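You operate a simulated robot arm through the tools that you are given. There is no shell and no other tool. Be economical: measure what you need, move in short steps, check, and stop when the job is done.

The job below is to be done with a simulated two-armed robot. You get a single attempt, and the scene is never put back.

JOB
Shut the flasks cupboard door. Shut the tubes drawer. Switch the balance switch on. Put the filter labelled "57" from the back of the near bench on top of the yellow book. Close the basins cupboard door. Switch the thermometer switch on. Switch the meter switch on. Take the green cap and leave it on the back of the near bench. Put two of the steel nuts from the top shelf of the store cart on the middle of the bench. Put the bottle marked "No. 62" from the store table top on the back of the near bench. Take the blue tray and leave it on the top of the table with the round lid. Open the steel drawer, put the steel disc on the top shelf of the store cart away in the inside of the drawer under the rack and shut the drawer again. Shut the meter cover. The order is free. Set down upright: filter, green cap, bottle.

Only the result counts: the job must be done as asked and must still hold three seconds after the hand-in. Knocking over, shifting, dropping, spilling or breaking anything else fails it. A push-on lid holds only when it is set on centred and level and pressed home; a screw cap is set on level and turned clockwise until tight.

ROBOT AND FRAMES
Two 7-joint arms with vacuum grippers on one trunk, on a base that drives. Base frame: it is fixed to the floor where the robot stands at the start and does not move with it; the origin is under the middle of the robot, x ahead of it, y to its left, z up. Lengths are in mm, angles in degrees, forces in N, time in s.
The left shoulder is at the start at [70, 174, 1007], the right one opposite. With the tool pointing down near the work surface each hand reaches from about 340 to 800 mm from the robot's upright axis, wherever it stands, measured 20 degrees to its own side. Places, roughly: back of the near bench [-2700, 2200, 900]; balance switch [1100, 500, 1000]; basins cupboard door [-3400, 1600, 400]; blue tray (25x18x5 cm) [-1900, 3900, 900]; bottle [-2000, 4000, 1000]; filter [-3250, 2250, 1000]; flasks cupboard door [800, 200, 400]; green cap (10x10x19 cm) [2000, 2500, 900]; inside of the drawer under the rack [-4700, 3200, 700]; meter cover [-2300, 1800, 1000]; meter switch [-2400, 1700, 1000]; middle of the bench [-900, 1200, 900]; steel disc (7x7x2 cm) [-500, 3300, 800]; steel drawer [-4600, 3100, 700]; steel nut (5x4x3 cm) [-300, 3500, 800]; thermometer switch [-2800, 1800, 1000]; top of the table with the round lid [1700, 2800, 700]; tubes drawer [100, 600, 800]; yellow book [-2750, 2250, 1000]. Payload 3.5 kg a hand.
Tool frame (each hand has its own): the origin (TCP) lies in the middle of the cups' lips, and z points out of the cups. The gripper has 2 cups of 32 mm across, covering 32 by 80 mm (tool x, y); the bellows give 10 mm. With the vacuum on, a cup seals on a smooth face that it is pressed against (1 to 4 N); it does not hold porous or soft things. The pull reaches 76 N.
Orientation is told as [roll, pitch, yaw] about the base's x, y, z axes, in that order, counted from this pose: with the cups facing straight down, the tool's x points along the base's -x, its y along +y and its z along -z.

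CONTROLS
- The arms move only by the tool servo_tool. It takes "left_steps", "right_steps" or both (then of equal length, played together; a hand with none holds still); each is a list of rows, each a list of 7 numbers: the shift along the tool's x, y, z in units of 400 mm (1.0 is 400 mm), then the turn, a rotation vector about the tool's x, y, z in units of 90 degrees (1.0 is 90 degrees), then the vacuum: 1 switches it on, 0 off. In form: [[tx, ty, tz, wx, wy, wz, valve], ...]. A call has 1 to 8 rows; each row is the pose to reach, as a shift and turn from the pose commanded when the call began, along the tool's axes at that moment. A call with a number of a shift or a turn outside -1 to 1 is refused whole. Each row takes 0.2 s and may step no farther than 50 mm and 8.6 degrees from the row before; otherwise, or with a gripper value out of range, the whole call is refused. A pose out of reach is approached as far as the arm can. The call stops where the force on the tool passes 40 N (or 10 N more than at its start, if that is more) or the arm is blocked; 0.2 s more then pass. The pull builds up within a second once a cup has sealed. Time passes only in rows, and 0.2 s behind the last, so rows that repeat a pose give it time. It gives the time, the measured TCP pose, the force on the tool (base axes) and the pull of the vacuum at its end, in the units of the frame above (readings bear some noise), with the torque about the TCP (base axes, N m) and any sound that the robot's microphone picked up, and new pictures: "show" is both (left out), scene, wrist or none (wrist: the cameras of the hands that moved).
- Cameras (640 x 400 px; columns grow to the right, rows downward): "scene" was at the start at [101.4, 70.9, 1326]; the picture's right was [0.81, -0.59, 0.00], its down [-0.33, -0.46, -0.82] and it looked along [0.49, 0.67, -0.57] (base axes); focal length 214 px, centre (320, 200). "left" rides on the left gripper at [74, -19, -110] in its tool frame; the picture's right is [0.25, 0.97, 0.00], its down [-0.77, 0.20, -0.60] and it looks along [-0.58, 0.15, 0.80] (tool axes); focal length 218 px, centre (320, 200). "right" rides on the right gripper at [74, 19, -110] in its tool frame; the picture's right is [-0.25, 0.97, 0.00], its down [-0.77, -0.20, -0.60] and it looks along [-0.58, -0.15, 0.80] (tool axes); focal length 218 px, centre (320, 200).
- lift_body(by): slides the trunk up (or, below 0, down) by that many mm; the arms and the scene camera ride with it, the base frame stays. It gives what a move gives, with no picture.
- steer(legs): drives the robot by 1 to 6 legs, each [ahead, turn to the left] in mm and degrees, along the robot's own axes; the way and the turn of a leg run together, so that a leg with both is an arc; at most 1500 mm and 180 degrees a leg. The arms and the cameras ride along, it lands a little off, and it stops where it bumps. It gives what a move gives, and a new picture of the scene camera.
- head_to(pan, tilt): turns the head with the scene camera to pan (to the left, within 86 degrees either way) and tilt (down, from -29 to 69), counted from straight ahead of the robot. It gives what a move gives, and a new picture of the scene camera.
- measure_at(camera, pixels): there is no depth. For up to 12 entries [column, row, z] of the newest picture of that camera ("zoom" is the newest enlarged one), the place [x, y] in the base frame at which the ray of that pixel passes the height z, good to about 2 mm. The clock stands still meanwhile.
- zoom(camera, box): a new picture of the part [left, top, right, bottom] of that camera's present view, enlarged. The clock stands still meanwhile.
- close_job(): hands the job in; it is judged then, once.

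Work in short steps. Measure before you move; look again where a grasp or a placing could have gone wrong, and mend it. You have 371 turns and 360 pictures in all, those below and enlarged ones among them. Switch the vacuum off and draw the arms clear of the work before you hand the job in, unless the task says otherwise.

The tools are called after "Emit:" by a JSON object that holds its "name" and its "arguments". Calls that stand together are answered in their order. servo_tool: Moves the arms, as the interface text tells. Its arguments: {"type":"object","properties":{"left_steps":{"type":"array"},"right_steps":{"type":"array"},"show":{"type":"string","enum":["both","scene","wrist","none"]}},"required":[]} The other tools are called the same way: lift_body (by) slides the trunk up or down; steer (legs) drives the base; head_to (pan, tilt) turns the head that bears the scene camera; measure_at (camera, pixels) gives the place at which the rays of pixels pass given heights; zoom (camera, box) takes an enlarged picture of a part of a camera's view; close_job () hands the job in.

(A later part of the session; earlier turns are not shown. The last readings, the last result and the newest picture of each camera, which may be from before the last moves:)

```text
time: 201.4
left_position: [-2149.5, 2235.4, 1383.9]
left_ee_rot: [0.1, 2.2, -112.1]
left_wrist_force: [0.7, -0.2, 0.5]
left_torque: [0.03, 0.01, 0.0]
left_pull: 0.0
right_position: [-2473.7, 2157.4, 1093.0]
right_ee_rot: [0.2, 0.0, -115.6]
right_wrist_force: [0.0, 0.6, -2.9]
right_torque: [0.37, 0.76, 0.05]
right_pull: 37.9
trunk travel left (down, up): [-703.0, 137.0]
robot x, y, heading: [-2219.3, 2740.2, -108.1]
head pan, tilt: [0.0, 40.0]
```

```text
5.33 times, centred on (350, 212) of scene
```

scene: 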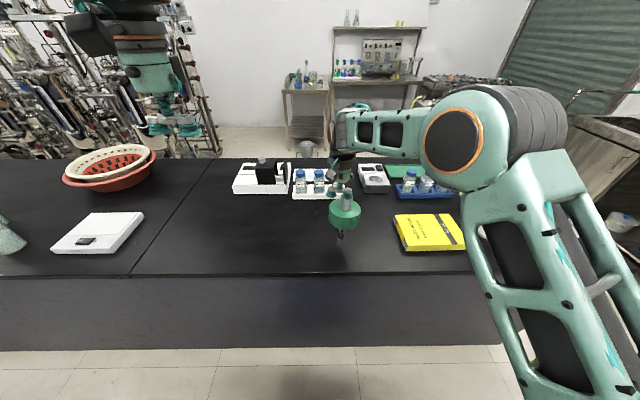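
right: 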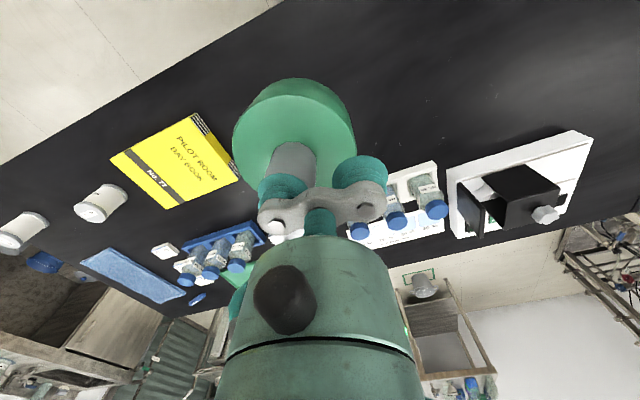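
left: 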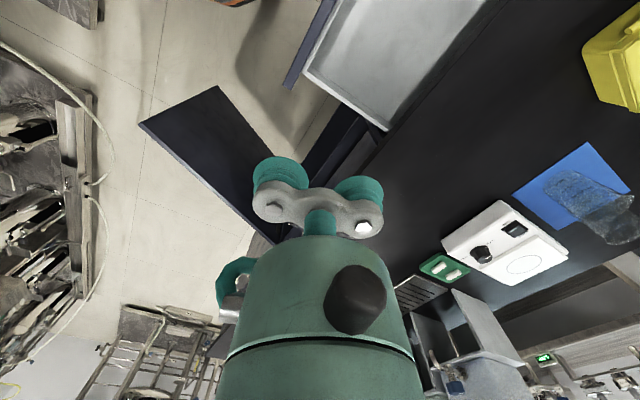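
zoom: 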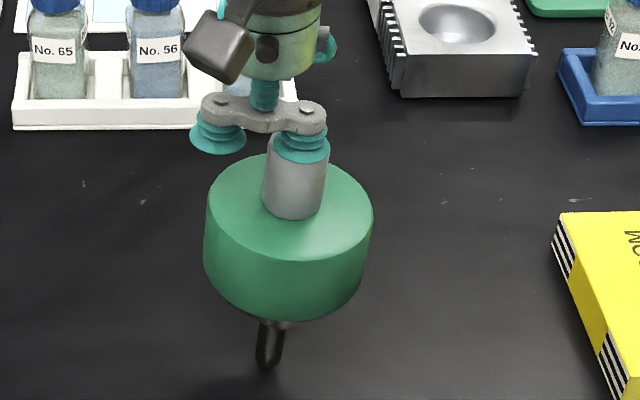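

The cap seems to lean about 2.5° sideways (tip left). I correct the roll and look again.

Emit:
{"name": "servo_tool", "arguments": {"right_steps": [[0, 0, -0.01, 0.015, 0, 0, 1], [0, 0, -0.01, 0.028, 0, 0, 1], [0, 0, -0.01, 0.028, 0, 0, 1]], "show": "wrist"}}

Emit:
{"name": "zoom", "arguments": {"camera": "scene", "box": [310, 190, 374, 230]}}

Emit:
{"name": "zoom", "arguments": {"camera": "scene", "box": [310, 215, 374, 255]}}

```text
time: 202.2
left_position: [-2151.8, 2235.5, 1383.9]
left_ee_rot: [0.1, 2.1, -112.2]
left_wrist_force: [0.3, -0.9, 0.7]
left_torque: [-0.02, 0.03, -0.01]
left_pull: 0.1
right_position: [-2474.1, 2158.1, 1098.3]
right_ee_rot: [-2.4, 0.0, -115.4]
right_wrist_force: [-0.6, 0.0, -3.3]
right_torque: [0.36, 0.65, 0.02]
right_pull: 37.5
trunk travel left (down, up): [-703.0, 137.0]
robot x, y, heading: [-2219.0, 2743.3, -108.1]
head pan, tilt: [0.0, 40.0]
```

right: 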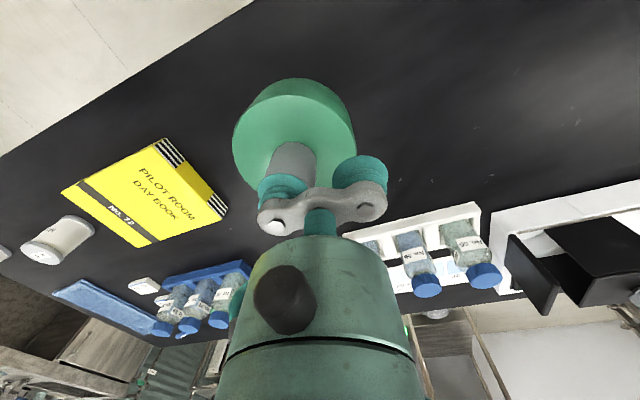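

```text
10.00 times, centred on (342, 210) of scene
```

zoom: 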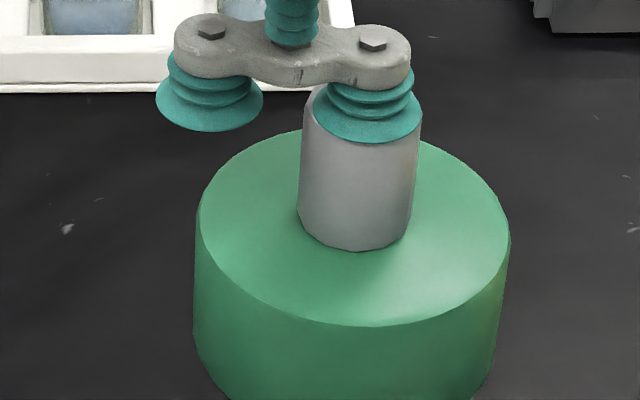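

```text
10.00 times, centred on (342, 235) of scene
```

zoom: 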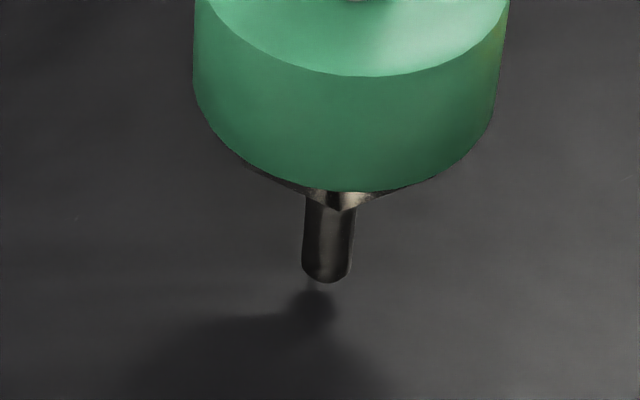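

Now vertical. I lower in 2–3 mm steps until touchdown.

Emit:
{"name": "servo_tool", "arguments": {"right_steps": [[0, 0, 0.015, 0, 0, 0, 1], [0, 0, 0.025, 0, 0, 0, 1], [0, 0, 0.032, 0, 0, 0, 1], [0, 0, 0.038, 0, 0, 0, 1], [0, 0, 0.038, 0, 0, 0, 1]], "show": "none"}}

Emit:
{"name": "zoom", "arguments": {"camera": "scene", "box": [310, 215, 374, 255]}}

```text
time: 203.4
left_position: [-2149.6, 2238.1, 1385.4]
left_ee_rot: [0.2, 2.1, -112.2]
left_wrist_force: [-0.1, 0.0, 0.2]
left_torque: [0.0, -0.01, 0.01]
left_pull: 0.0
right_position: [-2472.9, 2158.8, 1085.9]
right_ee_rot: [-2.3, -0.3, -115.5]
right_wrist_force: [0.0, -0.8, 18.9]
right_torque: [0.37, 1.13, 0.01]
right_pull: 37.7
trunk travel left (down, up): [-703.0, 137.0]
robot x, y, heading: [-2217.8, 2742.1, -108.3]
head pan, tilt: [0.0, 40.0]
```

```text
10.00 times, centred on (342, 235) of scene
```

zoom: 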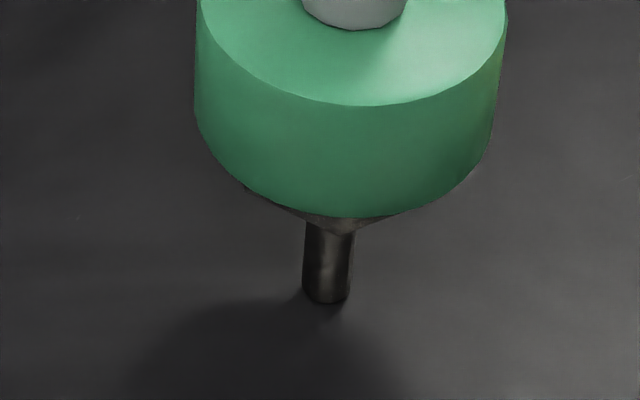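

Touchdown (19 N). I ease up 1.5 mm, switch the vacuum off, wait, then rise slowly.

Emit:
{"name": "servo_tool", "arguments": {"right_steps": [[0, 0, -0.003, 0, 0, 0, 1], [0, 0, -0.003, 0, 0, 0, 1], [0, 0, -0.003, 0, 0, 0, 0], [0, 0, -0.003, 0, 0, 0, 0], [0, 0, -0.003, 0, 0, 0, 0], [0, 0, -0.003, 0, 0, 0, 0], [0, 0, -0.003, 0, 0, 0, 0]], "show": "none"}}

Emit:
{"name": "zoom", "arguments": {"camera": "scene", "box": [290, 180, 402, 250]}}

```text
time: 205.0
left_position: [-2149.8, 2235.8, 1385.2]
left_ee_rot: [0.3, 2.1, -112.3]
left_wrist_force: [0.1, 0.6, -0.2]
left_torque: [-0.01, 0.0, 0.02]
left_pull: 0.0
right_position: [-2474.2, 2157.5, 1083.9]
right_ee_rot: [-2.3, 0.0, -115.6]
right_wrist_force: [-0.4, -0.5, 1.1]
right_torque: [0.03, -0.01, -0.01]
right_pull: 0.0
trunk travel left (down, up): [-703.0, 137.0]
robot x, y, heading: [-2217.5, 2744.0, -108.3]
head pan, tilt: [0.0, 40.0]
```

```text
5.71 times, centred on (346, 215) of scene
```

zoom: 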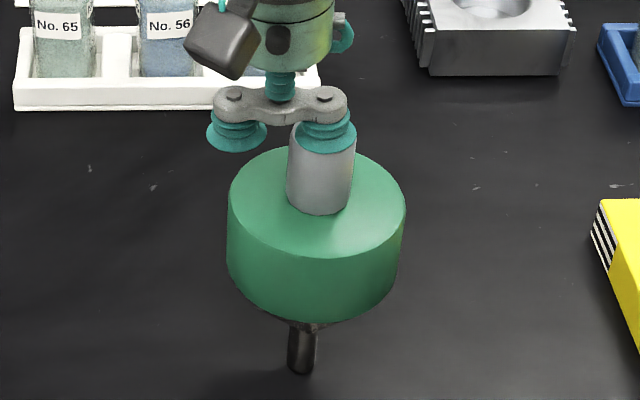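

Pull is 0 and the cap stands. I rise slowly straight up.

Emit:
{"name": "servo_tool", "arguments": {"right_steps": [[0, 0, -0.008, 0, 0, 0, 0], [0, 0, -0.02, 0, 0, 0, 0], [0, 0, -0.05, 0, 0, 0, 0], [0, 0, -0.1, 0, 0, 0, 0], [0, 0, -0.18, 0, 0, 0, 0], [0, 0, -0.28, 0, 0, 0, 0], [0, 0, -0.38, 0, 0, 0, 0]], "show": "scene"}}

Emit:
{"name": "zoom", "arguments": {"camera": "scene", "box": [290, 170, 402, 250]}}

```text
time: 206.6
left_position: [-2149.7, 2236.0, 1385.1]
left_ee_rot: [0.2, 2.1, -112.2]
left_wrist_force: [0.7, 0.6, -0.3]
left_torque: [0.0, 0.0, 0.0]
left_pull: 0.1
right_position: [-2465.8, 2156.7, 1236.7]
right_ee_rot: [-2.5, -0.2, -115.6]
right_wrist_force: [-0.3, -0.2, 0.1]
right_torque: [-0.04, 0.01, -0.04]
right_pull: 0.1
trunk travel left (down, up): [-703.0, 137.0]
robot x, y, heading: [-2217.4, 2743.1, -108.3]
head pan, tilt: [0.0, 40.0]
```

scene: 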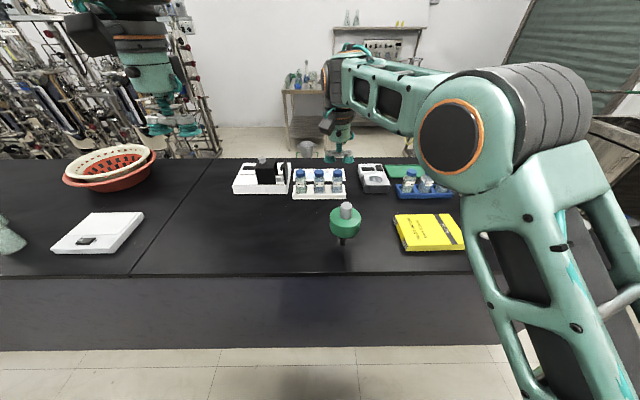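

```text
5.00 times, centred on (346, 210) of scene
```

zoom: 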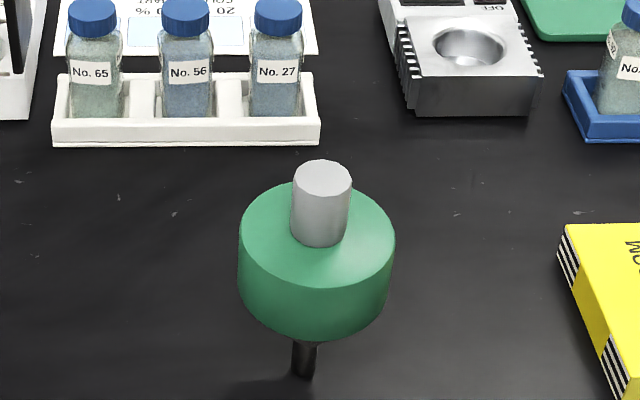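

The cap stands upright on its own. Next the filter: I move along the bench by ~480 mm.

Emit:
{"name": "steer", "arguments": {"legs": [[0, -90], [500, 0], [0, 90]]}}

Emit:
{"name": "zoom", "arguments": {"camera": "scene", "box": [220, 160, 480, 322]}}

```text
time: 217.2
left_position: [-2629.3, 2395.7, 1383.9]
left_ee_rot: [0.2, 2.1, -113.2]
left_wrist_force: [0.5, -0.4, 0.4]
left_torque: [0.0, 0.0, -0.01]
left_pull: 0.1
right_position: [-2947.3, 2321.9, 1235.4]
right_ee_rot: [-2.4, 0.0, -116.6]
right_wrist_force: [-0.3, 0.0, 0.5]
right_torque: [-0.02, -0.01, -0.05]
right_pull: 0.1
trunk travel left (down, up): [-703.0, 137.0]
robot x, y, heading: [-2688.7, 2903.7, -109.3]
head pan, tilt: [0.0, 40.0]
```

scene: 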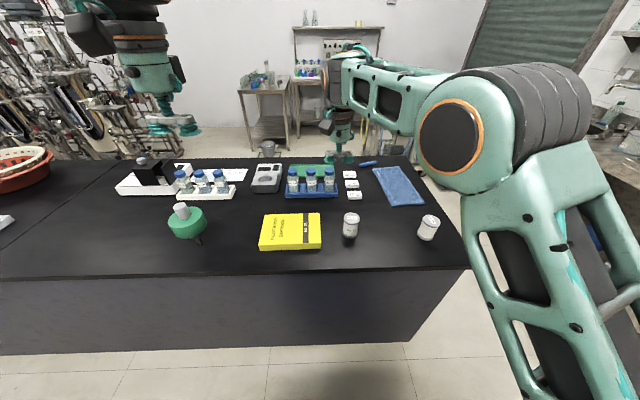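

```text
2.46 times, centred on (350, 241) of scene
```

zoom: 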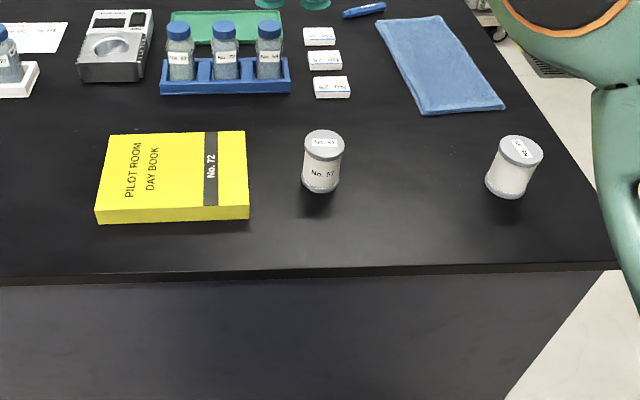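

Emit:
{"name": "zoom", "arguments": {"camera": "scene", "box": [335, 205, 367, 245]}}

Emit:
{"name": "measure_at", "arguments": {"camera": "scene", "pixels": [[352, 217, 960], [352, 217, 980], [350, 237, 900], [289, 229, 930], [262, 214, 930], [320, 213, 930], [259, 249, 900], [321, 248, 900], [322, 238, 930]]}}

```text
10.00 times, centred on (351, 225) of scene
```

zoom: 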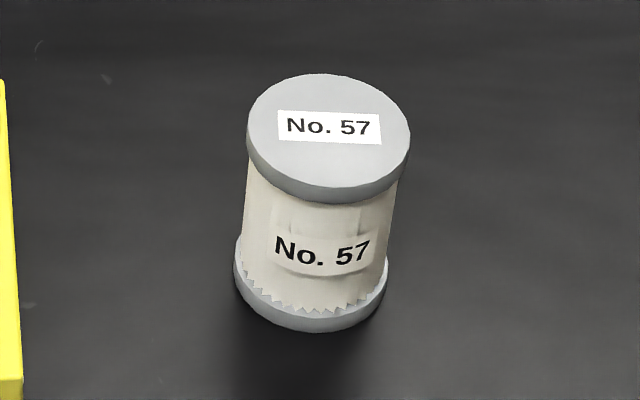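

```text
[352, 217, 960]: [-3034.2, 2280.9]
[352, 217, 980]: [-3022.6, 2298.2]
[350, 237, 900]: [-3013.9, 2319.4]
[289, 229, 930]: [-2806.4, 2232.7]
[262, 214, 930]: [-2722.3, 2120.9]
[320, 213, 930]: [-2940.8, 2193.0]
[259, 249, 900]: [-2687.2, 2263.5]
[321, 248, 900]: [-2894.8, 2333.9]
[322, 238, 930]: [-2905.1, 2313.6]
```

It's "No. 57" (top centre ≈(-3022,2300,977)). I turn 12° left so filter and book both suit the right arm.

Emit:
{"name": "steer", "arguments": {"legs": [[0, 12]]}}

Emit:
{"name": "zoom", "arguments": {"camera": "scene", "box": [290, 180, 450, 280]}}

```text
time: 218.4
left_position: [-2525.9, 2418.2, 1384.6]
left_ee_rot: [0.1, 2.1, -101.2]
left_wrist_force: [0.8, -0.2, 0.7]
left_torque: [-0.02, -0.02, -0.02]
left_pull: 0.1
right_position: [-2819.9, 2280.6, 1235.3]
right_ee_rot: [-2.4, 0.1, -104.6]
right_wrist_force: [0.1, -1.0, 0.5]
right_torque: [0.0, 0.04, 0.02]
right_pull: 0.0
trunk travel left (down, up): [-703.0, 137.0]
robot x, y, heading: [-2691.3, 2907.7, -97.3]
head pan, tilt: [0.0, 40.0]
```

scene: 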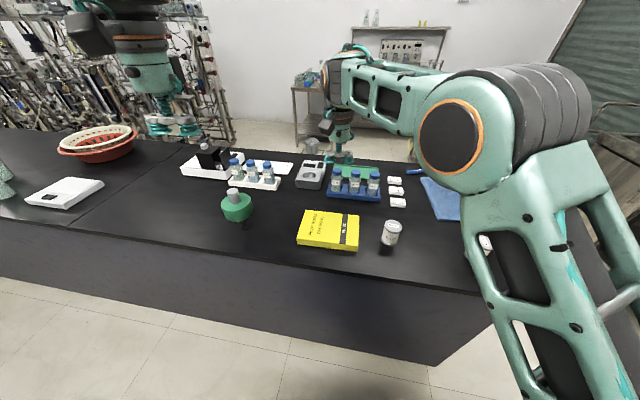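

```text
4.00 times, centred on (370, 230) of scene
```

zoom: 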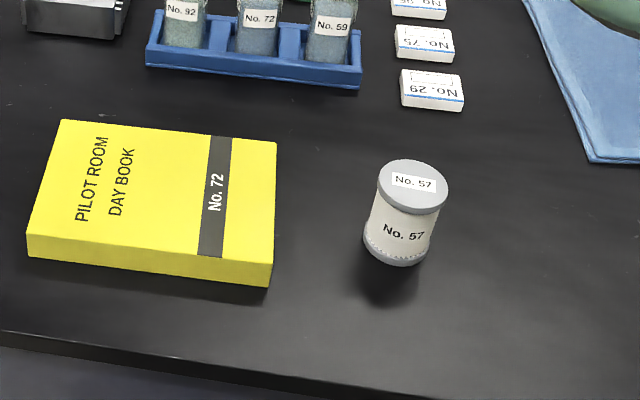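

I move the right hand above the filter and lower to z≈1060 for a wrist look.

Emit:
{"name": "servo_tool", "arguments": {"right_steps": [[-0.02, -0.11, 0, -0.01, 0, 0, 0], [-0.04, -0.22, 0, -0.02, 0, 0, 0], [-0.06, -0.33, 0, -0.027, 0, 0, 0], [-0.081, -0.44, 0, -0.027, 0, 0, 0], [-0.081, -0.44, 0.11, -0.027, 0, 0, 0], [-0.081, -0.44, 0.22, -0.027, 0, 0, 0], [-0.081, -0.44, 0.33, -0.027, 0, 0, 0], [-0.081, -0.44, 0.43, -0.027, 0, 0, 0]], "show": "wrist"}}

Emit:
{"name": "zoom", "arguments": {"camera": "right", "box": [200, 60, 400, 185]}}

```text
time: 220.2
left_position: [-2524.6, 2418.5, 1382.8]
left_ee_rot: [0.2, 2.1, -101.2]
left_wrist_force: [-0.3, -0.9, -1.7]
left_torque: [0.05, -0.01, 0.0]
left_pull: 0.0
right_position: [-3007.7, 2294.4, 1069.0]
right_ee_rot: [0.0, 0.0, -104.6]
right_wrist_force: [1.0, 0.3, -0.6]
right_torque: [-0.03, 0.0, 0.0]
right_pull: 0.1
trunk travel left (down, up): [-703.0, 137.0]
robot x, y, heading: [-2693.9, 2905.4, -97.2]
head pan, tilt: [0.0, 40.0]
```

right: 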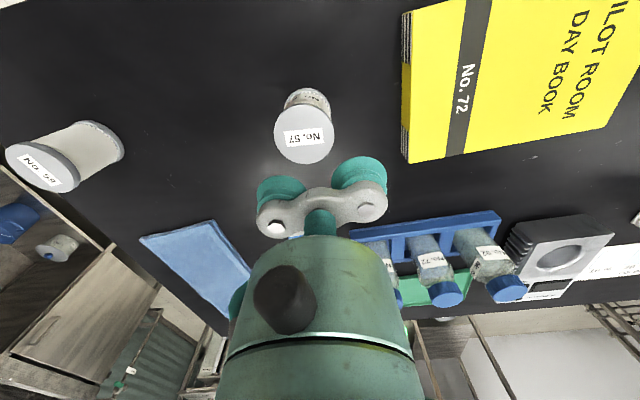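

```text
3.20 times, centred on (300, 122) of right
```

zoom: 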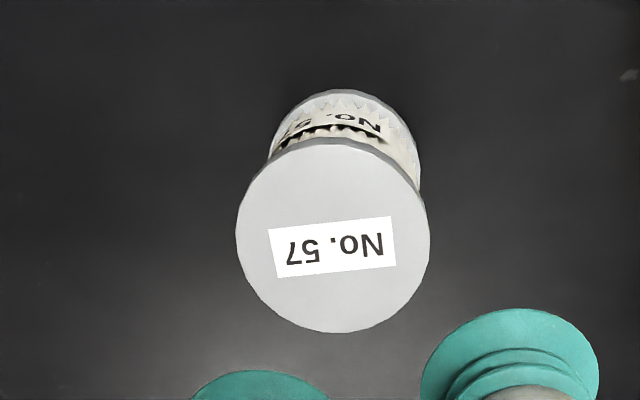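

Emit:
{"name": "measure_at", "arguments": {"camera": "right", "pixels": [[304, 133.3, 960], [304, 133.3, 980], [304, 133.3, 1000], [273.6, 133.3, 980], [334, 133.3, 980], [404, 155, 900], [404, 155, 940], [470, 158, 940]]}}

Emit:
{"name": "measure_at", "arguments": {"camera": "scene", "pixels": [[393, 226.5, 960], [393, 226.5, 980], [393, 226.5, 1000], [337, 218, 930], [337, 218, 950]]}}

```text
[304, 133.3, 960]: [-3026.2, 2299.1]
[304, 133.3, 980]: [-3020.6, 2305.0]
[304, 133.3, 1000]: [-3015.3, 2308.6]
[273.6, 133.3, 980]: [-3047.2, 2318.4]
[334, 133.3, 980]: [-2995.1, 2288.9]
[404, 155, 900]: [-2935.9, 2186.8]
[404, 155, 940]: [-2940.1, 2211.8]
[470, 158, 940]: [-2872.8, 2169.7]
```

```text
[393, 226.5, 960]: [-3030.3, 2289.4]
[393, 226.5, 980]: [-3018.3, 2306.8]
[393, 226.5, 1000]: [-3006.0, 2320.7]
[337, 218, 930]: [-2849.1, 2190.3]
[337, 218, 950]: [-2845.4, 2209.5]
```

Filter top centre (-3020,2305,979). I align the −y cup and press down with the vacuum on.

Emit:
{"name": "servo_tool", "arguments": {"right_steps": [[0.018, 0.023, 0.07, 0, 0, 0, 1], [0.018, 0.023, 0.15, 0, 0, 0, 1], [0.018, 0.023, 0.2, 0, 0, 0, 1], [0.018, 0.023, 0.22, 0, 0, 0, 1], [0.018, 0.023, 0.23, 0, 0, 0, 1], [0.018, 0.023, 0.237, 0, 0, 0, 1], [0.018, 0.023, 0.237, 0, 0, 0, 1], [0.018, 0.023, 0.237, 0, 0, 0, 1]], "show": "none"}}

```text
time: 222.0
left_position: [-2524.9, 2420.9, 1383.9]
left_ee_rot: [0.2, 2.0, -101.2]
left_wrist_force: [-0.2, 0.0, -0.4]
left_torque: [-0.02, 0.0, -0.03]
left_pull: 0.0
right_position: [-2995.1, 2300.3, 976.6]
right_ee_rot: [0.0, -0.3, -104.5]
right_wrist_force: [-1.7, -2.8, 16.7]
right_torque: [0.14, 1.22, 0.08]
right_pull: 37.7
trunk travel left (down, up): [-703.0, 137.0]
robot x, y, heading: [-2689.1, 2906.3, -97.4]
head pan, tilt: [0.0, 40.0]
```

Sealed (38 N). I lift and measure the book's top corners meanwhile.

Emit:
{"name": "servo_tool", "arguments": {"right_steps": [[0, 0, -0.03, 0, 0, 0, 1], [0, 0, -0.09, 0, 0, 0, 1], [0, 0, -0.16, 0, 0, 0, 1], [0, 0, -0.23, 0, 0, 0, 1], [0, 0, -0.29, 0, 0, 0, 1], [0, 0, -0.32, 0, 0, 0, 1]], "show": "scene"}}

Emit:
{"name": "measure_at", "arguments": {"camera": "scene", "pixels": [[305.5, 209.5, 940], [359.25, 215, 940], [357.5, 245.75, 940], [296.75, 239, 940], [357.5, 251, 900], [296.75, 245.5, 900], [305.5, 209.5, 930], [357.5, 245.75, 930]]}}

```text
time: 223.4
left_position: [-2525.7, 2419.7, 1384.5]
left_ee_rot: [0.2, 2.1, -101.2]
left_wrist_force: [0.8, -0.4, -0.1]
left_torque: [0.01, 0.0, -0.05]
left_pull: 0.0
right_position: [-2995.4, 2300.4, 1103.1]
right_ee_rot: [0.0, -0.1, -104.6]
right_wrist_force: [-0.3, 0.5, -0.4]
right_torque: [0.22, 0.85, 0.01]
right_pull: 37.7
trunk travel left (down, up): [-703.0, 137.0]
robot x, y, heading: [-2689.2, 2907.4, -97.2]
head pan, tilt: [0.0, 40.0]
```

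scene: 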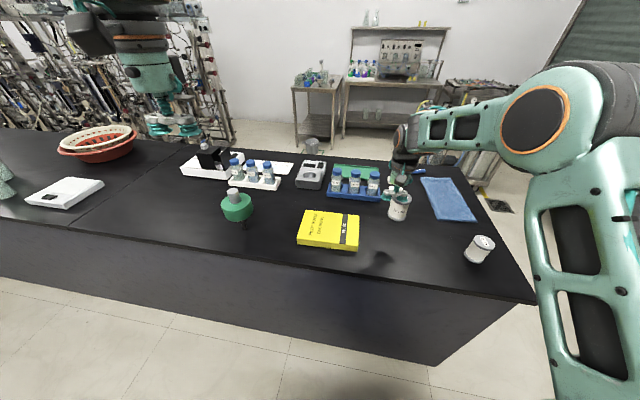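

```text
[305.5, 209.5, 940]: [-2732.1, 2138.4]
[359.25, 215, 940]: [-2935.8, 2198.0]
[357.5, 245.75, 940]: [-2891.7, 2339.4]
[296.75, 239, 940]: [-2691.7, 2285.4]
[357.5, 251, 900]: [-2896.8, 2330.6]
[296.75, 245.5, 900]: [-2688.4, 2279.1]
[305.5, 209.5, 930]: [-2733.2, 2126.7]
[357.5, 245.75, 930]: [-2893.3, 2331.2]
```

Book top ≈932 with centre (-2813,2233). I move the filter over the book centre.

Emit:
{"name": "servo_tool", "arguments": {"right_steps": [[-0.004, 0.04, 0, 0, 0, 0, 1], [-0.01, 0.12, 0, 0, 0, 0, 1], [-0.018, 0.21, 0, 0, 0, 0, 1], [-0.027, 0.3, 0, 0, 0, 0, 1], [-0.035, 0.39, 0, 0, 0, 0, 1], [-0.042, 0.47, 0, 0, 0, 0, 1], [-0.048, 0.542, 0, 0, 0, 0, 1], [-0.048, 0.542, 0, 0, 0, 0, 1]], "show": "both"}}

```text
time: 225.2
left_position: [-2525.2, 2420.2, 1383.3]
left_ee_rot: [0.3, 2.1, -101.3]
left_wrist_force: [0.5, 0.0, 0.1]
left_torque: [0.0, 0.0, 0.0]
left_pull: 0.1
right_position: [-2790.8, 2227.2, 1103.0]
right_ee_rot: [0.0, 0.0, -104.6]
right_wrist_force: [-0.5, 0.5, -0.9]
right_torque: [0.18, 0.86, 0.01]
right_pull: 37.9
trunk travel left (down, up): [-703.0, 137.0]
robot x, y, heading: [-2691.5, 2907.4, -97.5]
head pan, tilt: [0.0, 40.0]
```

scene: 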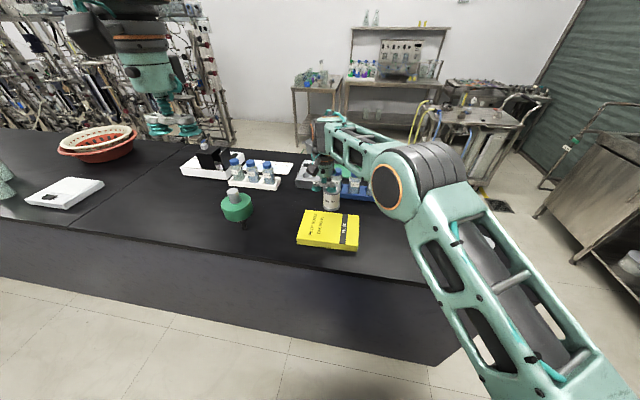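
right: 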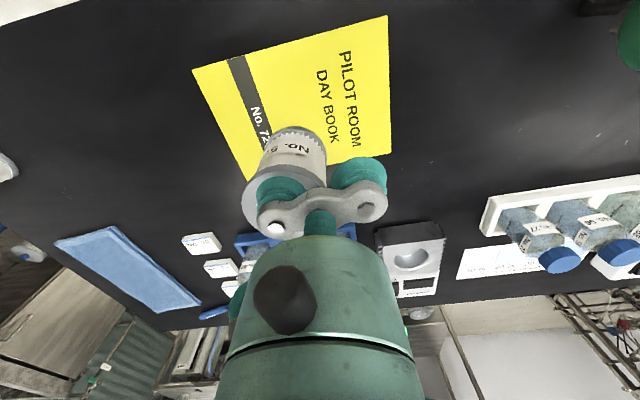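

I lower onto the book: first 80 mm, then small steps.

Emit:
{"name": "servo_tool", "arguments": {"right_steps": [[0, 0, 0.05, 0, 0, 0, 1], [0, 0, 0.11, 0, 0, 0, 1], [0, 0, 0.17, 0, 0, 0, 1], [0, 0, 0.2, 0, 0, 0, 1], [0, 0, 0.215, 0, 0, 0, 1], [0, 0, 0.225, 0, 0, 0, 1], [0, 0, 0.23, 0, 0, 0, 1]], "show": "none"}}

Emit:
{"name": "zoom", "arguments": {"camera": "scene", "box": [280, 170, 392, 260]}}

```text
time: 226.8
left_position: [-2526.5, 2419.6, 1385.1]
left_ee_rot: [0.1, 2.1, -101.2]
left_wrist_force: [0.6, -0.2, 0.5]
left_torque: [-0.02, -0.01, -0.01]
left_pull: 0.0
right_position: [-2792.0, 2226.4, 1012.4]
right_ee_rot: [0.0, 0.0, -104.6]
right_wrist_force: [0.9, 0.4, -0.5]
right_torque: [0.22, 0.87, 0.0]
right_pull: 38.3
trunk travel left (down, up): [-703.0, 137.0]
robot x, y, heading: [-2693.3, 2901.5, -97.3]
head pan, tilt: [0.0, 40.0]
```

```text
4.44 times, centred on (336, 215) of scene
```

zoom: 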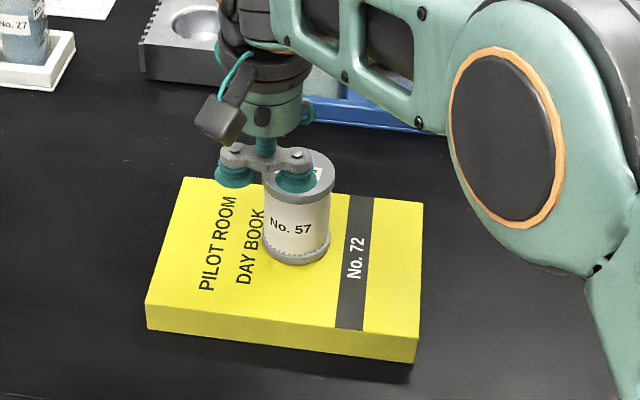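

It hovers just above the book's centre. A few more millimetres to touch, then release.

Emit:
{"name": "servo_tool", "arguments": {"right_steps": [[0, 0, 0.008, 0, 0, 0, 1], [0, 0, 0.015, 0, 0, 0, 1], [0, 0, 0.02, 0, 0, 0, 1], [0, 0, 0.02, 0, 0, 0, 1]], "show": "none"}}

```text
time: 227.8
left_position: [-2526.0, 2421.2, 1386.4]
left_ee_rot: [0.2, 1.9, -101.2]
left_wrist_force: [0.2, -0.3, -0.5]
left_torque: [-0.01, 0.01, 0.01]
left_pull: 0.1
right_position: [-2791.1, 2228.0, 1007.2]
right_ee_rot: [0.1, -0.4, -104.6]
right_wrist_force: [0.4, -8.5, 28.8]
right_torque: [0.18, 1.24, 0.12]
right_pull: 37.7
trunk travel left (down, up): [-703.0, 137.0]
robot x, y, heading: [-2691.0, 2906.4, -97.3]
head pan, tilt: [0.0, 40.0]
```

Emit:
{"name": "servo_tool", "arguments": {"right_steps": [[0, 0, -0.006, 0, 0, 0, 1], [0, 0, -0.006, 0, 0, 0, 0], [0, 0, -0.006, 0, 0, 0, 0], [0, 0, -0.006, 0, 0, 0, 0], [0, 0, -0.006, 0, 0, 0, 0], [0, 0, -0.02, 0, 0, 0, 0], [0, 0, -0.08, 0, 0, 0, 0], [0, 0, -0.18, 0, 0, 0, 0]], "show": "scene"}}

Emit:
{"name": "zoom", "arguments": {"camera": "scene", "box": [280, 170, 392, 260]}}

```text
time: 229.6
left_position: [-2524.9, 2420.3, 1385.4]
left_ee_rot: [0.3, 1.9, -101.2]
left_wrist_force: [0.0, -0.6, 0.1]
left_torque: [-0.04, -0.01, 0.0]
left_pull: 0.0
right_position: [-2791.1, 2227.7, 1075.5]
right_ee_rot: [0.0, 0.0, -104.7]
right_wrist_force: [-0.3, 0.2, -0.6]
right_torque: [-0.01, 0.02, 0.0]
right_pull: 0.0
trunk travel left (down, up): [-703.0, 137.0]
robot x, y, heading: [-2688.6, 2908.1, -97.5]
head pan, tilt: [0.0, 40.0]
```

scene: 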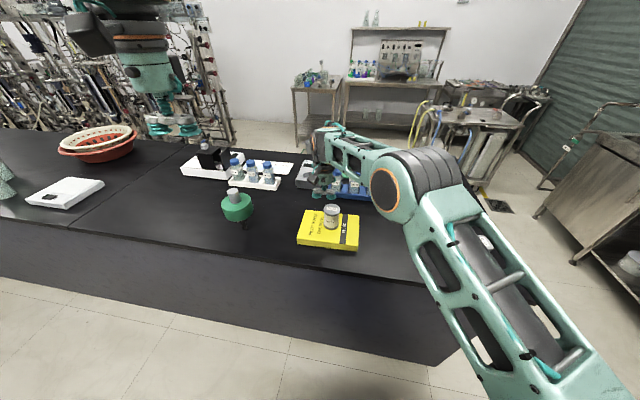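

```text
4.44 times, centred on (336, 215) of scene
```

zoom: 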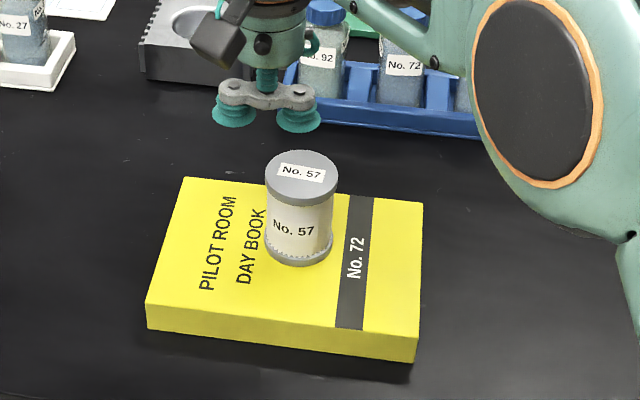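

Filter is on the book. I raise the right hand, then turn around to the store table.

Emit:
{"name": "servo_tool", "arguments": {"right_steps": [[0, 0, -0.1, 0, 0, 0, 0], [0.08, 0, -0.18, 0, 0, 0, 0], [0.18, -0.05, -0.25, 0, 0, 0, 0], [0.28, -0.1, -0.32, 0, 0, 0, 0], [0.36, -0.15, -0.4, 0, 0, 0, 0], [0.42, -0.2, -0.46, 0, 0, 0, 0]], "show": "none"}}

Emit:
{"name": "steer", "arguments": {"legs": [[0, -100], [0, -60]]}}

Emit:
{"name": "head_to", "arguments": {"pan": -30, "tilt": 25}}

```text
refused: row 3 steps farther than a row can; nothing moved
```

```text
time: 236.8
left_position: [-3018.9, 3298.7, 1384.3]
left_ee_rot: [0.1, 2.0, 100.1]
left_wrist_force: [-0.6, 0.9, 0.2]
left_torque: [-0.04, -0.01, -0.03]
left_pull: 0.1
right_position: [-2841.3, 3573.0, 1074.1]
right_ee_rot: [0.0, 0.0, 96.7]
right_wrist_force: [-0.5, 0.5, -0.1]
right_torque: [0.0, -0.03, 0.0]
right_pull: 0.1
trunk travel left (down, up): [-703.0, 137.0]
robot x, y, heading: [-2692.5, 2902.6, 103.6]
head pan, tilt: [0.0, 40.0]
```

scene: 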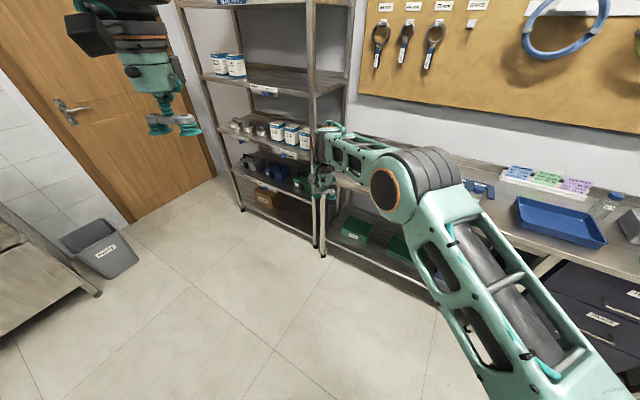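

```text
time: 237.7
left_position: [-3019.0, 3298.3, 1384.4]
left_ee_rot: [0.3, 2.0, 100.0]
left_wrist_force: [0.6, 0.5, 0.7]
left_torque: [0.01, -0.06, -0.02]
left_pull: 0.1
right_position: [-2840.7, 3572.2, 1075.6]
right_ee_rot: [0.0, 0.0, 96.7]
right_wrist_force: [-0.5, 0.8, 0.4]
right_torque: [0.05, -0.04, 0.03]
right_pull: 0.0
trunk travel left (down, up): [-703.0, 137.0]
robot x, y, heading: [-2694.0, 2904.2, 103.6]
head pan, tilt: [-30.0, 25.0]
```

scene: 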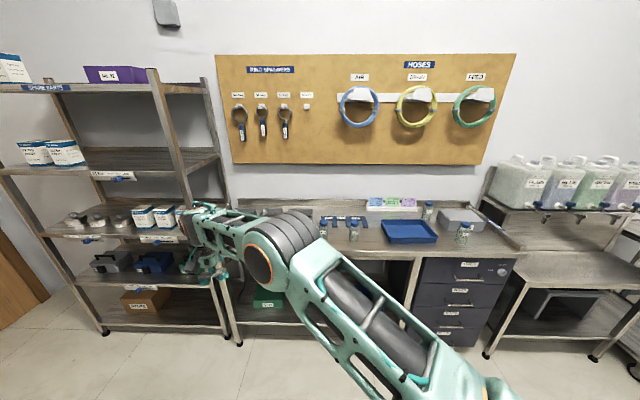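

The right hand is close to the shelf; I draw it back toward me and up.

Emit:
{"name": "servo_tool", "arguments": {"right_steps": [[0.1, 0, 0, 0, 0, 0, 0], [0.2, 0, -0.03, 0, 0, 0, 0], [0.3, 0, -0.06, 0, 0, 0, 0], [0.4, 0, -0.1, 0, 0, 0, 0], [0.45, 0, -0.18, 0, 0, 0, 0], [0.48, 0, -0.28, 0, 0, 0, 0]], "show": "scene"}}

Emit:
{"name": "zoom", "arguments": {"camera": "scene", "box": [300, 180, 520, 318]}}

Emit:
{"name": "measure_at", "arguments": {"camera": "scene", "pixels": [[410, 232, 910], [355, 232, 950], [463, 232, 950], [415, 258, 900], [525, 250, 900], [240, 340, 0], [485, 355, 0], [430, 345, 0]]}}

```text
time: 239.1
left_position: [-3017.6, 3295.7, 1386.5]
left_ee_rot: [0.2, 2.0, 100.0]
left_wrist_force: [-0.7, 0.2, 0.7]
left_torque: [0.0, -0.02, -0.01]
left_pull: 0.1
right_position: [-2819.2, 3379.5, 1187.1]
right_ee_rot: [0.0, -0.1, 96.7]
right_wrist_force: [-0.7, -0.2, 0.0]
right_torque: [0.0, 0.02, 0.0]
right_pull: 0.1
trunk travel left (down, up): [-703.0, 137.0]
robot x, y, heading: [-2693.0, 2903.1, 103.7]
head pan, tilt: [-30.0, 25.0]
```

scene: 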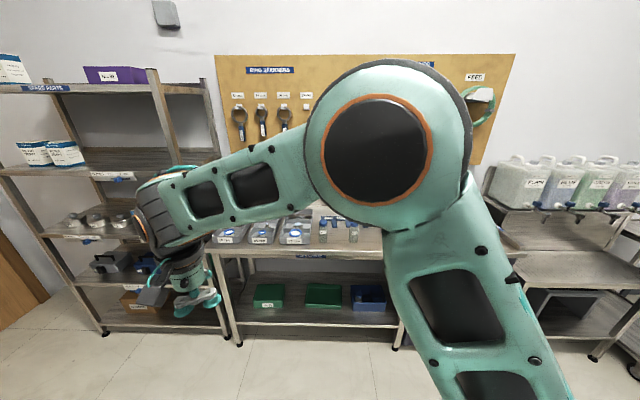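

```text
2.90 times, centred on (410, 249) of scene
```

zoom: 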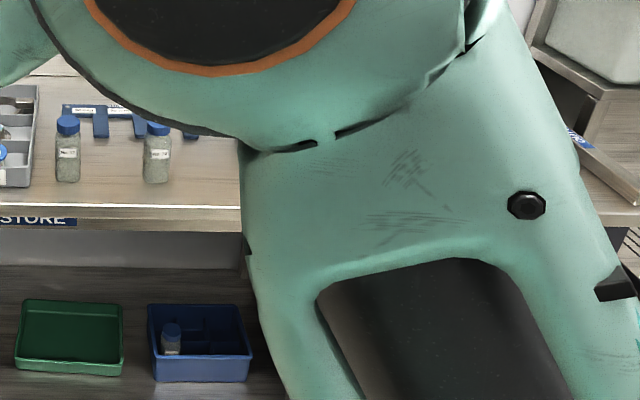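

```text
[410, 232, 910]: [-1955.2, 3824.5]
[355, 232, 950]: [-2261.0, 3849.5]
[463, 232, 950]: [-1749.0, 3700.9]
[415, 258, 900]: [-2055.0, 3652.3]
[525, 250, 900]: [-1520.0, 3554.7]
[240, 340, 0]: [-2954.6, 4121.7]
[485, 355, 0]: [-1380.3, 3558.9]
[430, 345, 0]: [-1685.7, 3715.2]
```

Table front edge is at n≈2870. I drive to a stand facing the tray.

Emit:
{"name": "steer", "arguments": {"legs": [[0, -70], [600, 0], [0, 39]]}}

Emit:
{"name": "head_to", "arguments": {"pan": 0, "tilt": 40}}

```text
time: 247.5
left_position: [-2253.9, 3753.4, 1384.6]
left_ee_rot: [0.1, 2.0, 68.8]
left_wrist_force: [-0.9, 0.0, 0.1]
left_torque: [0.01, 0.0, 0.0]
left_pull: 0.0
right_position: [-2039.6, 3720.9, 1187.3]
right_ee_rot: [0.0, 0.1, 65.5]
right_wrist_force: [0.1, 0.2, -0.1]
right_torque: [0.01, -0.02, 0.01]
right_pull: 0.1
trunk travel left (down, up): [-703.0, 137.0]
robot x, y, heading: [-2175.5, 3249.5, 72.7]
head pan, tilt: [-30.0, 25.0]
```

scene: 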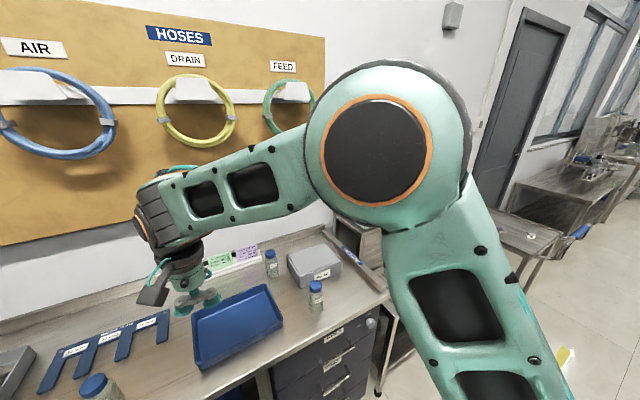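

```text
time: 248.4
left_position: [-2253.5, 3752.7, 1384.8]
left_ee_rot: [0.2, 2.1, 68.8]
left_wrist_force: [0.3, 1.2, -0.2]
left_torque: [0.01, 0.0, -0.01]
left_pull: 0.1
right_position: [-2039.7, 3721.6, 1186.9]
right_ee_rot: [0.0, 0.0, 65.3]
right_wrist_force: [-0.2, 0.2, 0.4]
right_torque: [-0.04, 0.01, -0.01]
right_pull: 0.0
trunk travel left (down, up): [-703.0, 137.0]
robot x, y, heading: [-2176.5, 3250.0, 72.5]
head pan, tilt: [0.0, 40.0]
```

scene: 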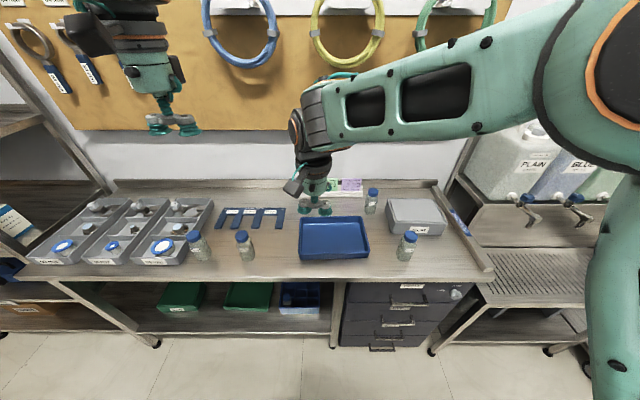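

I zoom on the bottles to find No. 62.

Emit:
{"name": "zoom", "arguments": {"camera": "scene", "box": [180, 170, 440, 332]}}

Emit:
{"name": "zoom", "arguments": {"camera": "scene", "box": [180, 220, 270, 276]}}

Emit:
{"name": "zoom", "arguments": {"camera": "scene", "box": [350, 180, 450, 270]}}

```text
2.46 times, centred on (310, 251) of scene
```

zoom: 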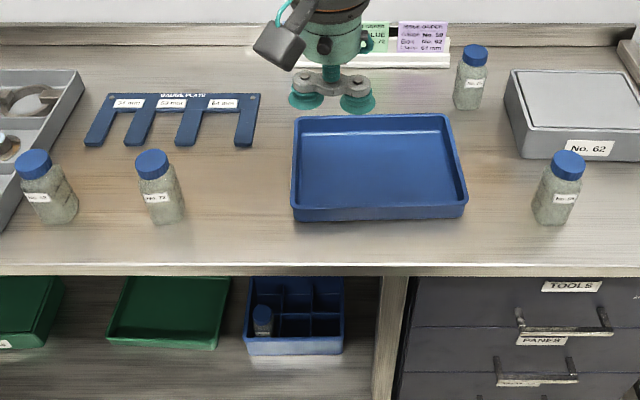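

```text
7.11 times, centred on (225, 248) of scene
```

zoom: 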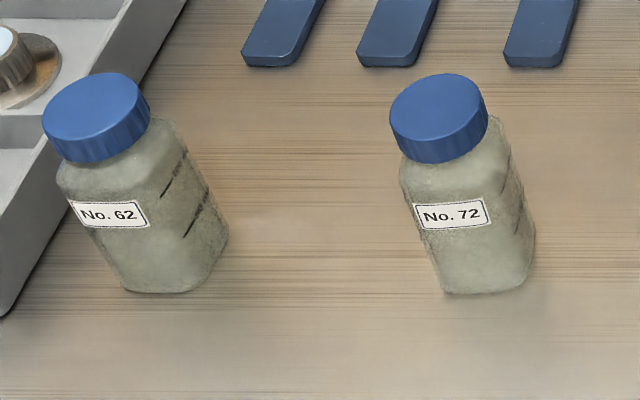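

```text
4.44 times, centred on (400, 225) of scene
```

zoom: 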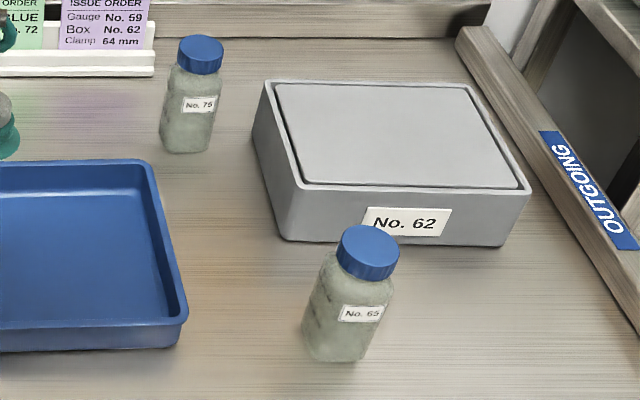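

Bottle No. 62 is the leftmost, cap centre at (193.4,235). I move the left hand over it for a wrist view.

Emit:
{"name": "measure_at", "arguments": {"camera": "scene", "pixels": [[193.4, 235, 980], [193.4, 235, 1000], [193.4, 235, 1020], [202, 258, 900], [334, 240, 905], [301, 219, 940], [362, 218, 940], [369, 251, 940], [299, 252, 940]]}}

```text
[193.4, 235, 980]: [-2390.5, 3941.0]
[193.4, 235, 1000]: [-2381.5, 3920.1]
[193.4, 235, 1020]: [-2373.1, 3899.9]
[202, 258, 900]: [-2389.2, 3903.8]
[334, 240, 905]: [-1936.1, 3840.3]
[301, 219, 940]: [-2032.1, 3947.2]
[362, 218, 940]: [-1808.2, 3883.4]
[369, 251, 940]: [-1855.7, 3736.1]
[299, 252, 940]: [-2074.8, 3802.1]
```

Emit:
{"name": "servo_tool", "arguments": {"left_steps": [[-0.066, 0.098, 0, 0, -0.01, 0, 0], [-0.132, 0.196, 0, 0, -0.022, 0, 0], [-0.198, 0.294, 0, 0, -0.022, 0, 0], [-0.263, 0.392, 0, 0, -0.022, 0, 0], [-0.263, 0.392, 0.12, 0, -0.022, 0, 0], [-0.263, 0.392, 0.24, 0, -0.022, 0, 0], [-0.263, 0.392, 0.36, 0, -0.022, 0, 0], [-0.263, 0.392, 0.48, 0, -0.022, 0, 0]], "show": "none"}}

Emit:
{"name": "servo_tool", "arguments": {"left_steps": [[0, 0, 0.12, 0, 0, 0, 0], [0, 0, 0.24, 0, 0, 0, 0]], "show": "both"}}

Emit:
{"name": "zoom", "arguments": {"camera": "left", "box": [240, 60, 440, 185]}}

```text
time: 250.2
left_position: [-2366.5, 3902.9, 1185.3]
left_ee_rot: [0.2, 0.0, 68.8]
left_wrist_force: [-0.2, 0.6, 0.7]
left_torque: [0.01, 0.0, 0.01]
left_pull: 0.1
right_position: [-2039.6, 3721.4, 1186.5]
right_ee_rot: [0.0, 0.0, 65.4]
right_wrist_force: [-0.1, 0.0, 0.1]
right_torque: [-0.03, 0.0, -0.02]
right_pull: 0.0
trunk travel left (down, up): [-703.0, 137.0]
robot x, y, heading: [-2175.8, 3246.9, 72.6]
head pan, tilt: [0.0, 40.0]
```

```text
time: 250.8
left_position: [-2365.2, 3902.7, 1089.5]
left_ee_rot: [0.1, 0.1, 68.7]
left_wrist_force: [0.4, -0.1, -0.5]
left_torque: [-0.08, 0.0, 0.01]
left_pull: 0.1
right_position: [-2039.3, 3723.7, 1186.6]
right_ee_rot: [-0.1, 0.1, 65.4]
right_wrist_force: [0.4, 0.4, 0.1]
right_torque: [-0.04, 0.0, 0.02]
right_pull: 0.2
trunk travel left (down, up): [-703.0, 137.0]
robot x, y, heading: [-2174.5, 3246.6, 72.4]
head pan, tilt: [0.0, 40.0]
```

scene: 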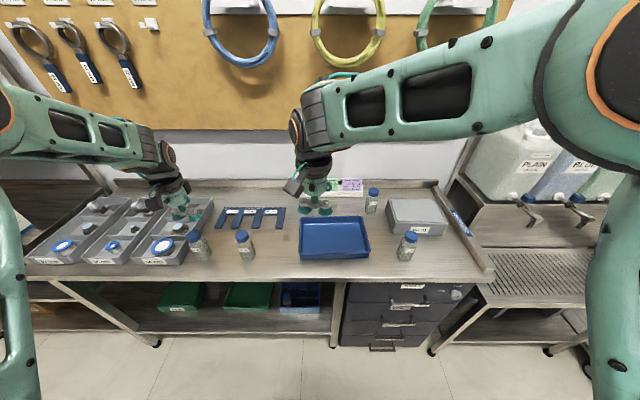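
left: 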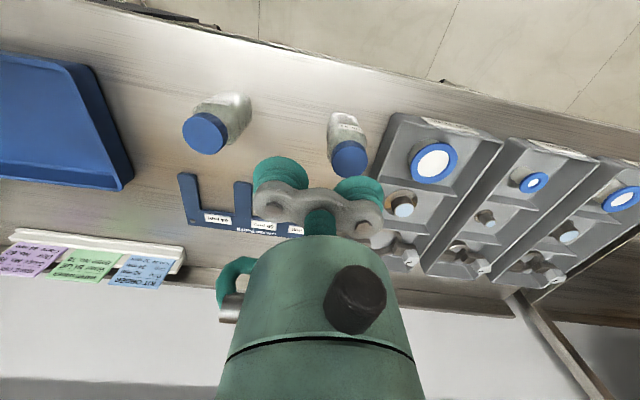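

```text
3.20 times, centred on (340, 122) of left
```

zoom: 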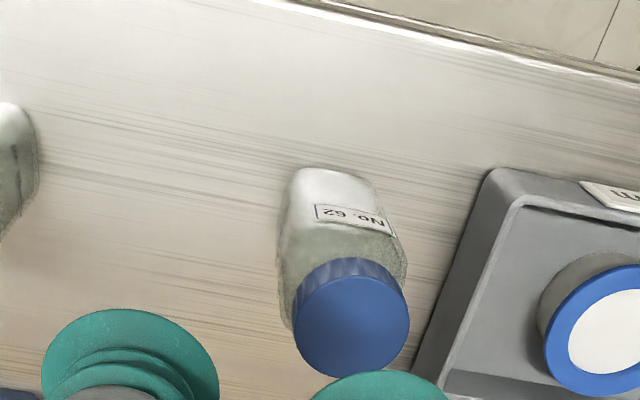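

Emit:
{"name": "measure_at", "arguments": {"camera": "left", "pixels": [[350, 161, 980], [350, 161, 1000], [350, 161, 1020], [332, 161, 1000], [368, 161, 1000]]}}

Emit:
{"name": "zoom", "arguments": {"camera": "scene", "box": [160, 200, 240, 270]}}

```text
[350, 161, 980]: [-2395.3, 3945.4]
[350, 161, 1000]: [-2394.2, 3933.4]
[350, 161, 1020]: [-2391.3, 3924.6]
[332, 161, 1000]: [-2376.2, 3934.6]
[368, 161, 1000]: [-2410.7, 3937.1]
```

```text
5.71 times, centred on (200, 235) of scene
```

zoom: 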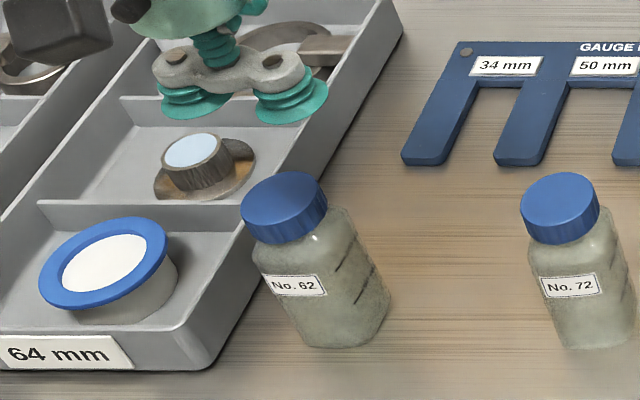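

Rays meet at about (-2394,3947,975). I align the +y cup and go down to 25 mm above the cap.

Emit:
{"name": "servo_tool", "arguments": {"left_steps": [[-0.0755, 0.047, 0, 0, 0, 0, 0], [-0.0755, 0.047, 0.11, 0, 0, 0, 0], [-0.0755, 0.047, 0.22, 0, 0, 0, 0], [-0.0755, 0.047, 0.22, 0, 0, 0, 0]], "show": "wrist"}}

Emit:
{"name": "zoom", "arguments": {"camera": "left", "box": [280, 100, 440, 200]}}

Emit:
{"name": "zoom", "arguments": {"camera": "scene", "box": [160, 200, 240, 270]}}

```text
time: 251.8
left_position: [-2371.6, 3935.5, 1005.7]
left_ee_rot: [0.2, 0.0, 68.8]
left_wrist_force: [-0.5, 0.1, -0.4]
left_torque: [0.03, 0.01, -0.01]
left_pull: 0.1
right_position: [-2039.9, 3720.7, 1187.2]
right_ee_rot: [0.0, 0.0, 65.4]
right_wrist_force: [-0.4, 0.1, -0.7]
right_torque: [0.01, -0.01, -0.01]
right_pull: 0.0
trunk travel left (down, up): [-703.0, 137.0]
robot x, y, heading: [-2177.1, 3246.7, 72.6]
head pan, tilt: [0.0, 40.0]
```

left: 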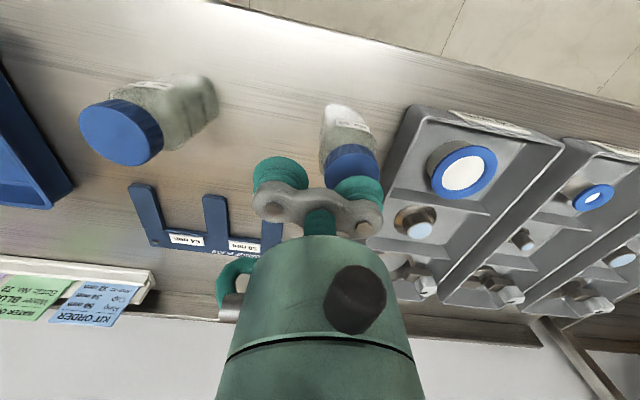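

```text
4.00 times, centred on (360, 150) of left
```

zoom: 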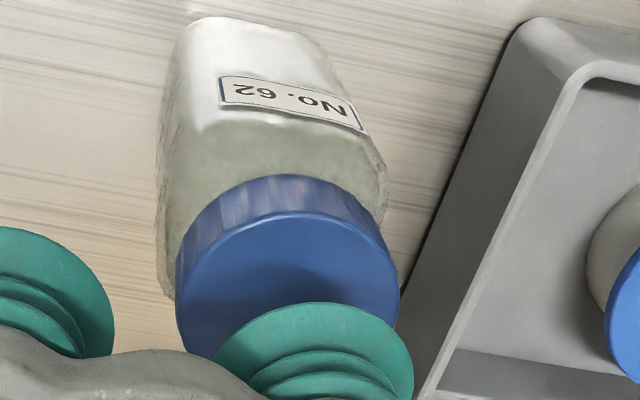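

```text
5.71 times, centred on (200, 235) of scene
```

zoom: 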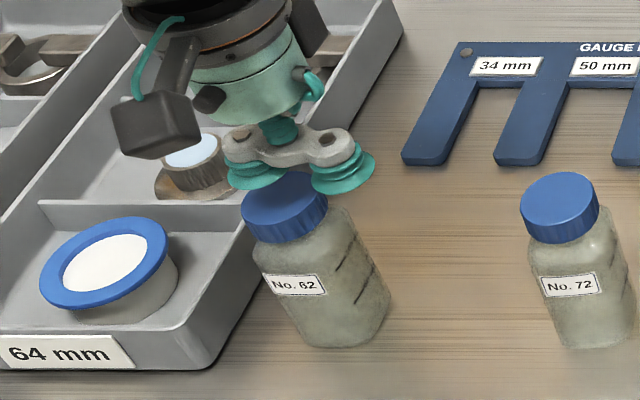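

Aligned. I switch the vacuum on and press down gently.

Emit:
{"name": "servo_tool", "arguments": {"left_steps": [[0, 0, 0.04, 0, 0, 0, 1], [0, 0, 0.06, 0, 0, 0, 1], [0, 0, 0.072, 0, 0, 0, 1], [0, 0, 0.08, 0, 0, 0, 1], [0, 0, 0.087, 0, 0, 0, 1], [0, 0, 0.087, 0, 0, 0, 1], [0, 0, 0.087, 0, 0, 0, 1]], "show": "none"}}

```text
time: 253.4
left_position: [-2371.1, 3934.7, 972.9]
left_ee_rot: [0.3, -0.1, 68.7]
left_wrist_force: [-0.7, 1.6, 25.6]
left_torque: [0.45, 1.09, 0.02]
left_pull: 37.3
right_position: [-2038.9, 3717.8, 1188.8]
right_ee_rot: [0.1, -0.2, 65.3]
right_wrist_force: [-1.1, 0.3, -0.2]
right_torque: [-0.01, 0.01, -0.01]
right_pull: 0.1
trunk travel left (down, up): [-703.0, 137.0]
robot x, y, heading: [-2172.7, 3244.6, 72.5]
head pan, tilt: [0.0, 40.0]
```

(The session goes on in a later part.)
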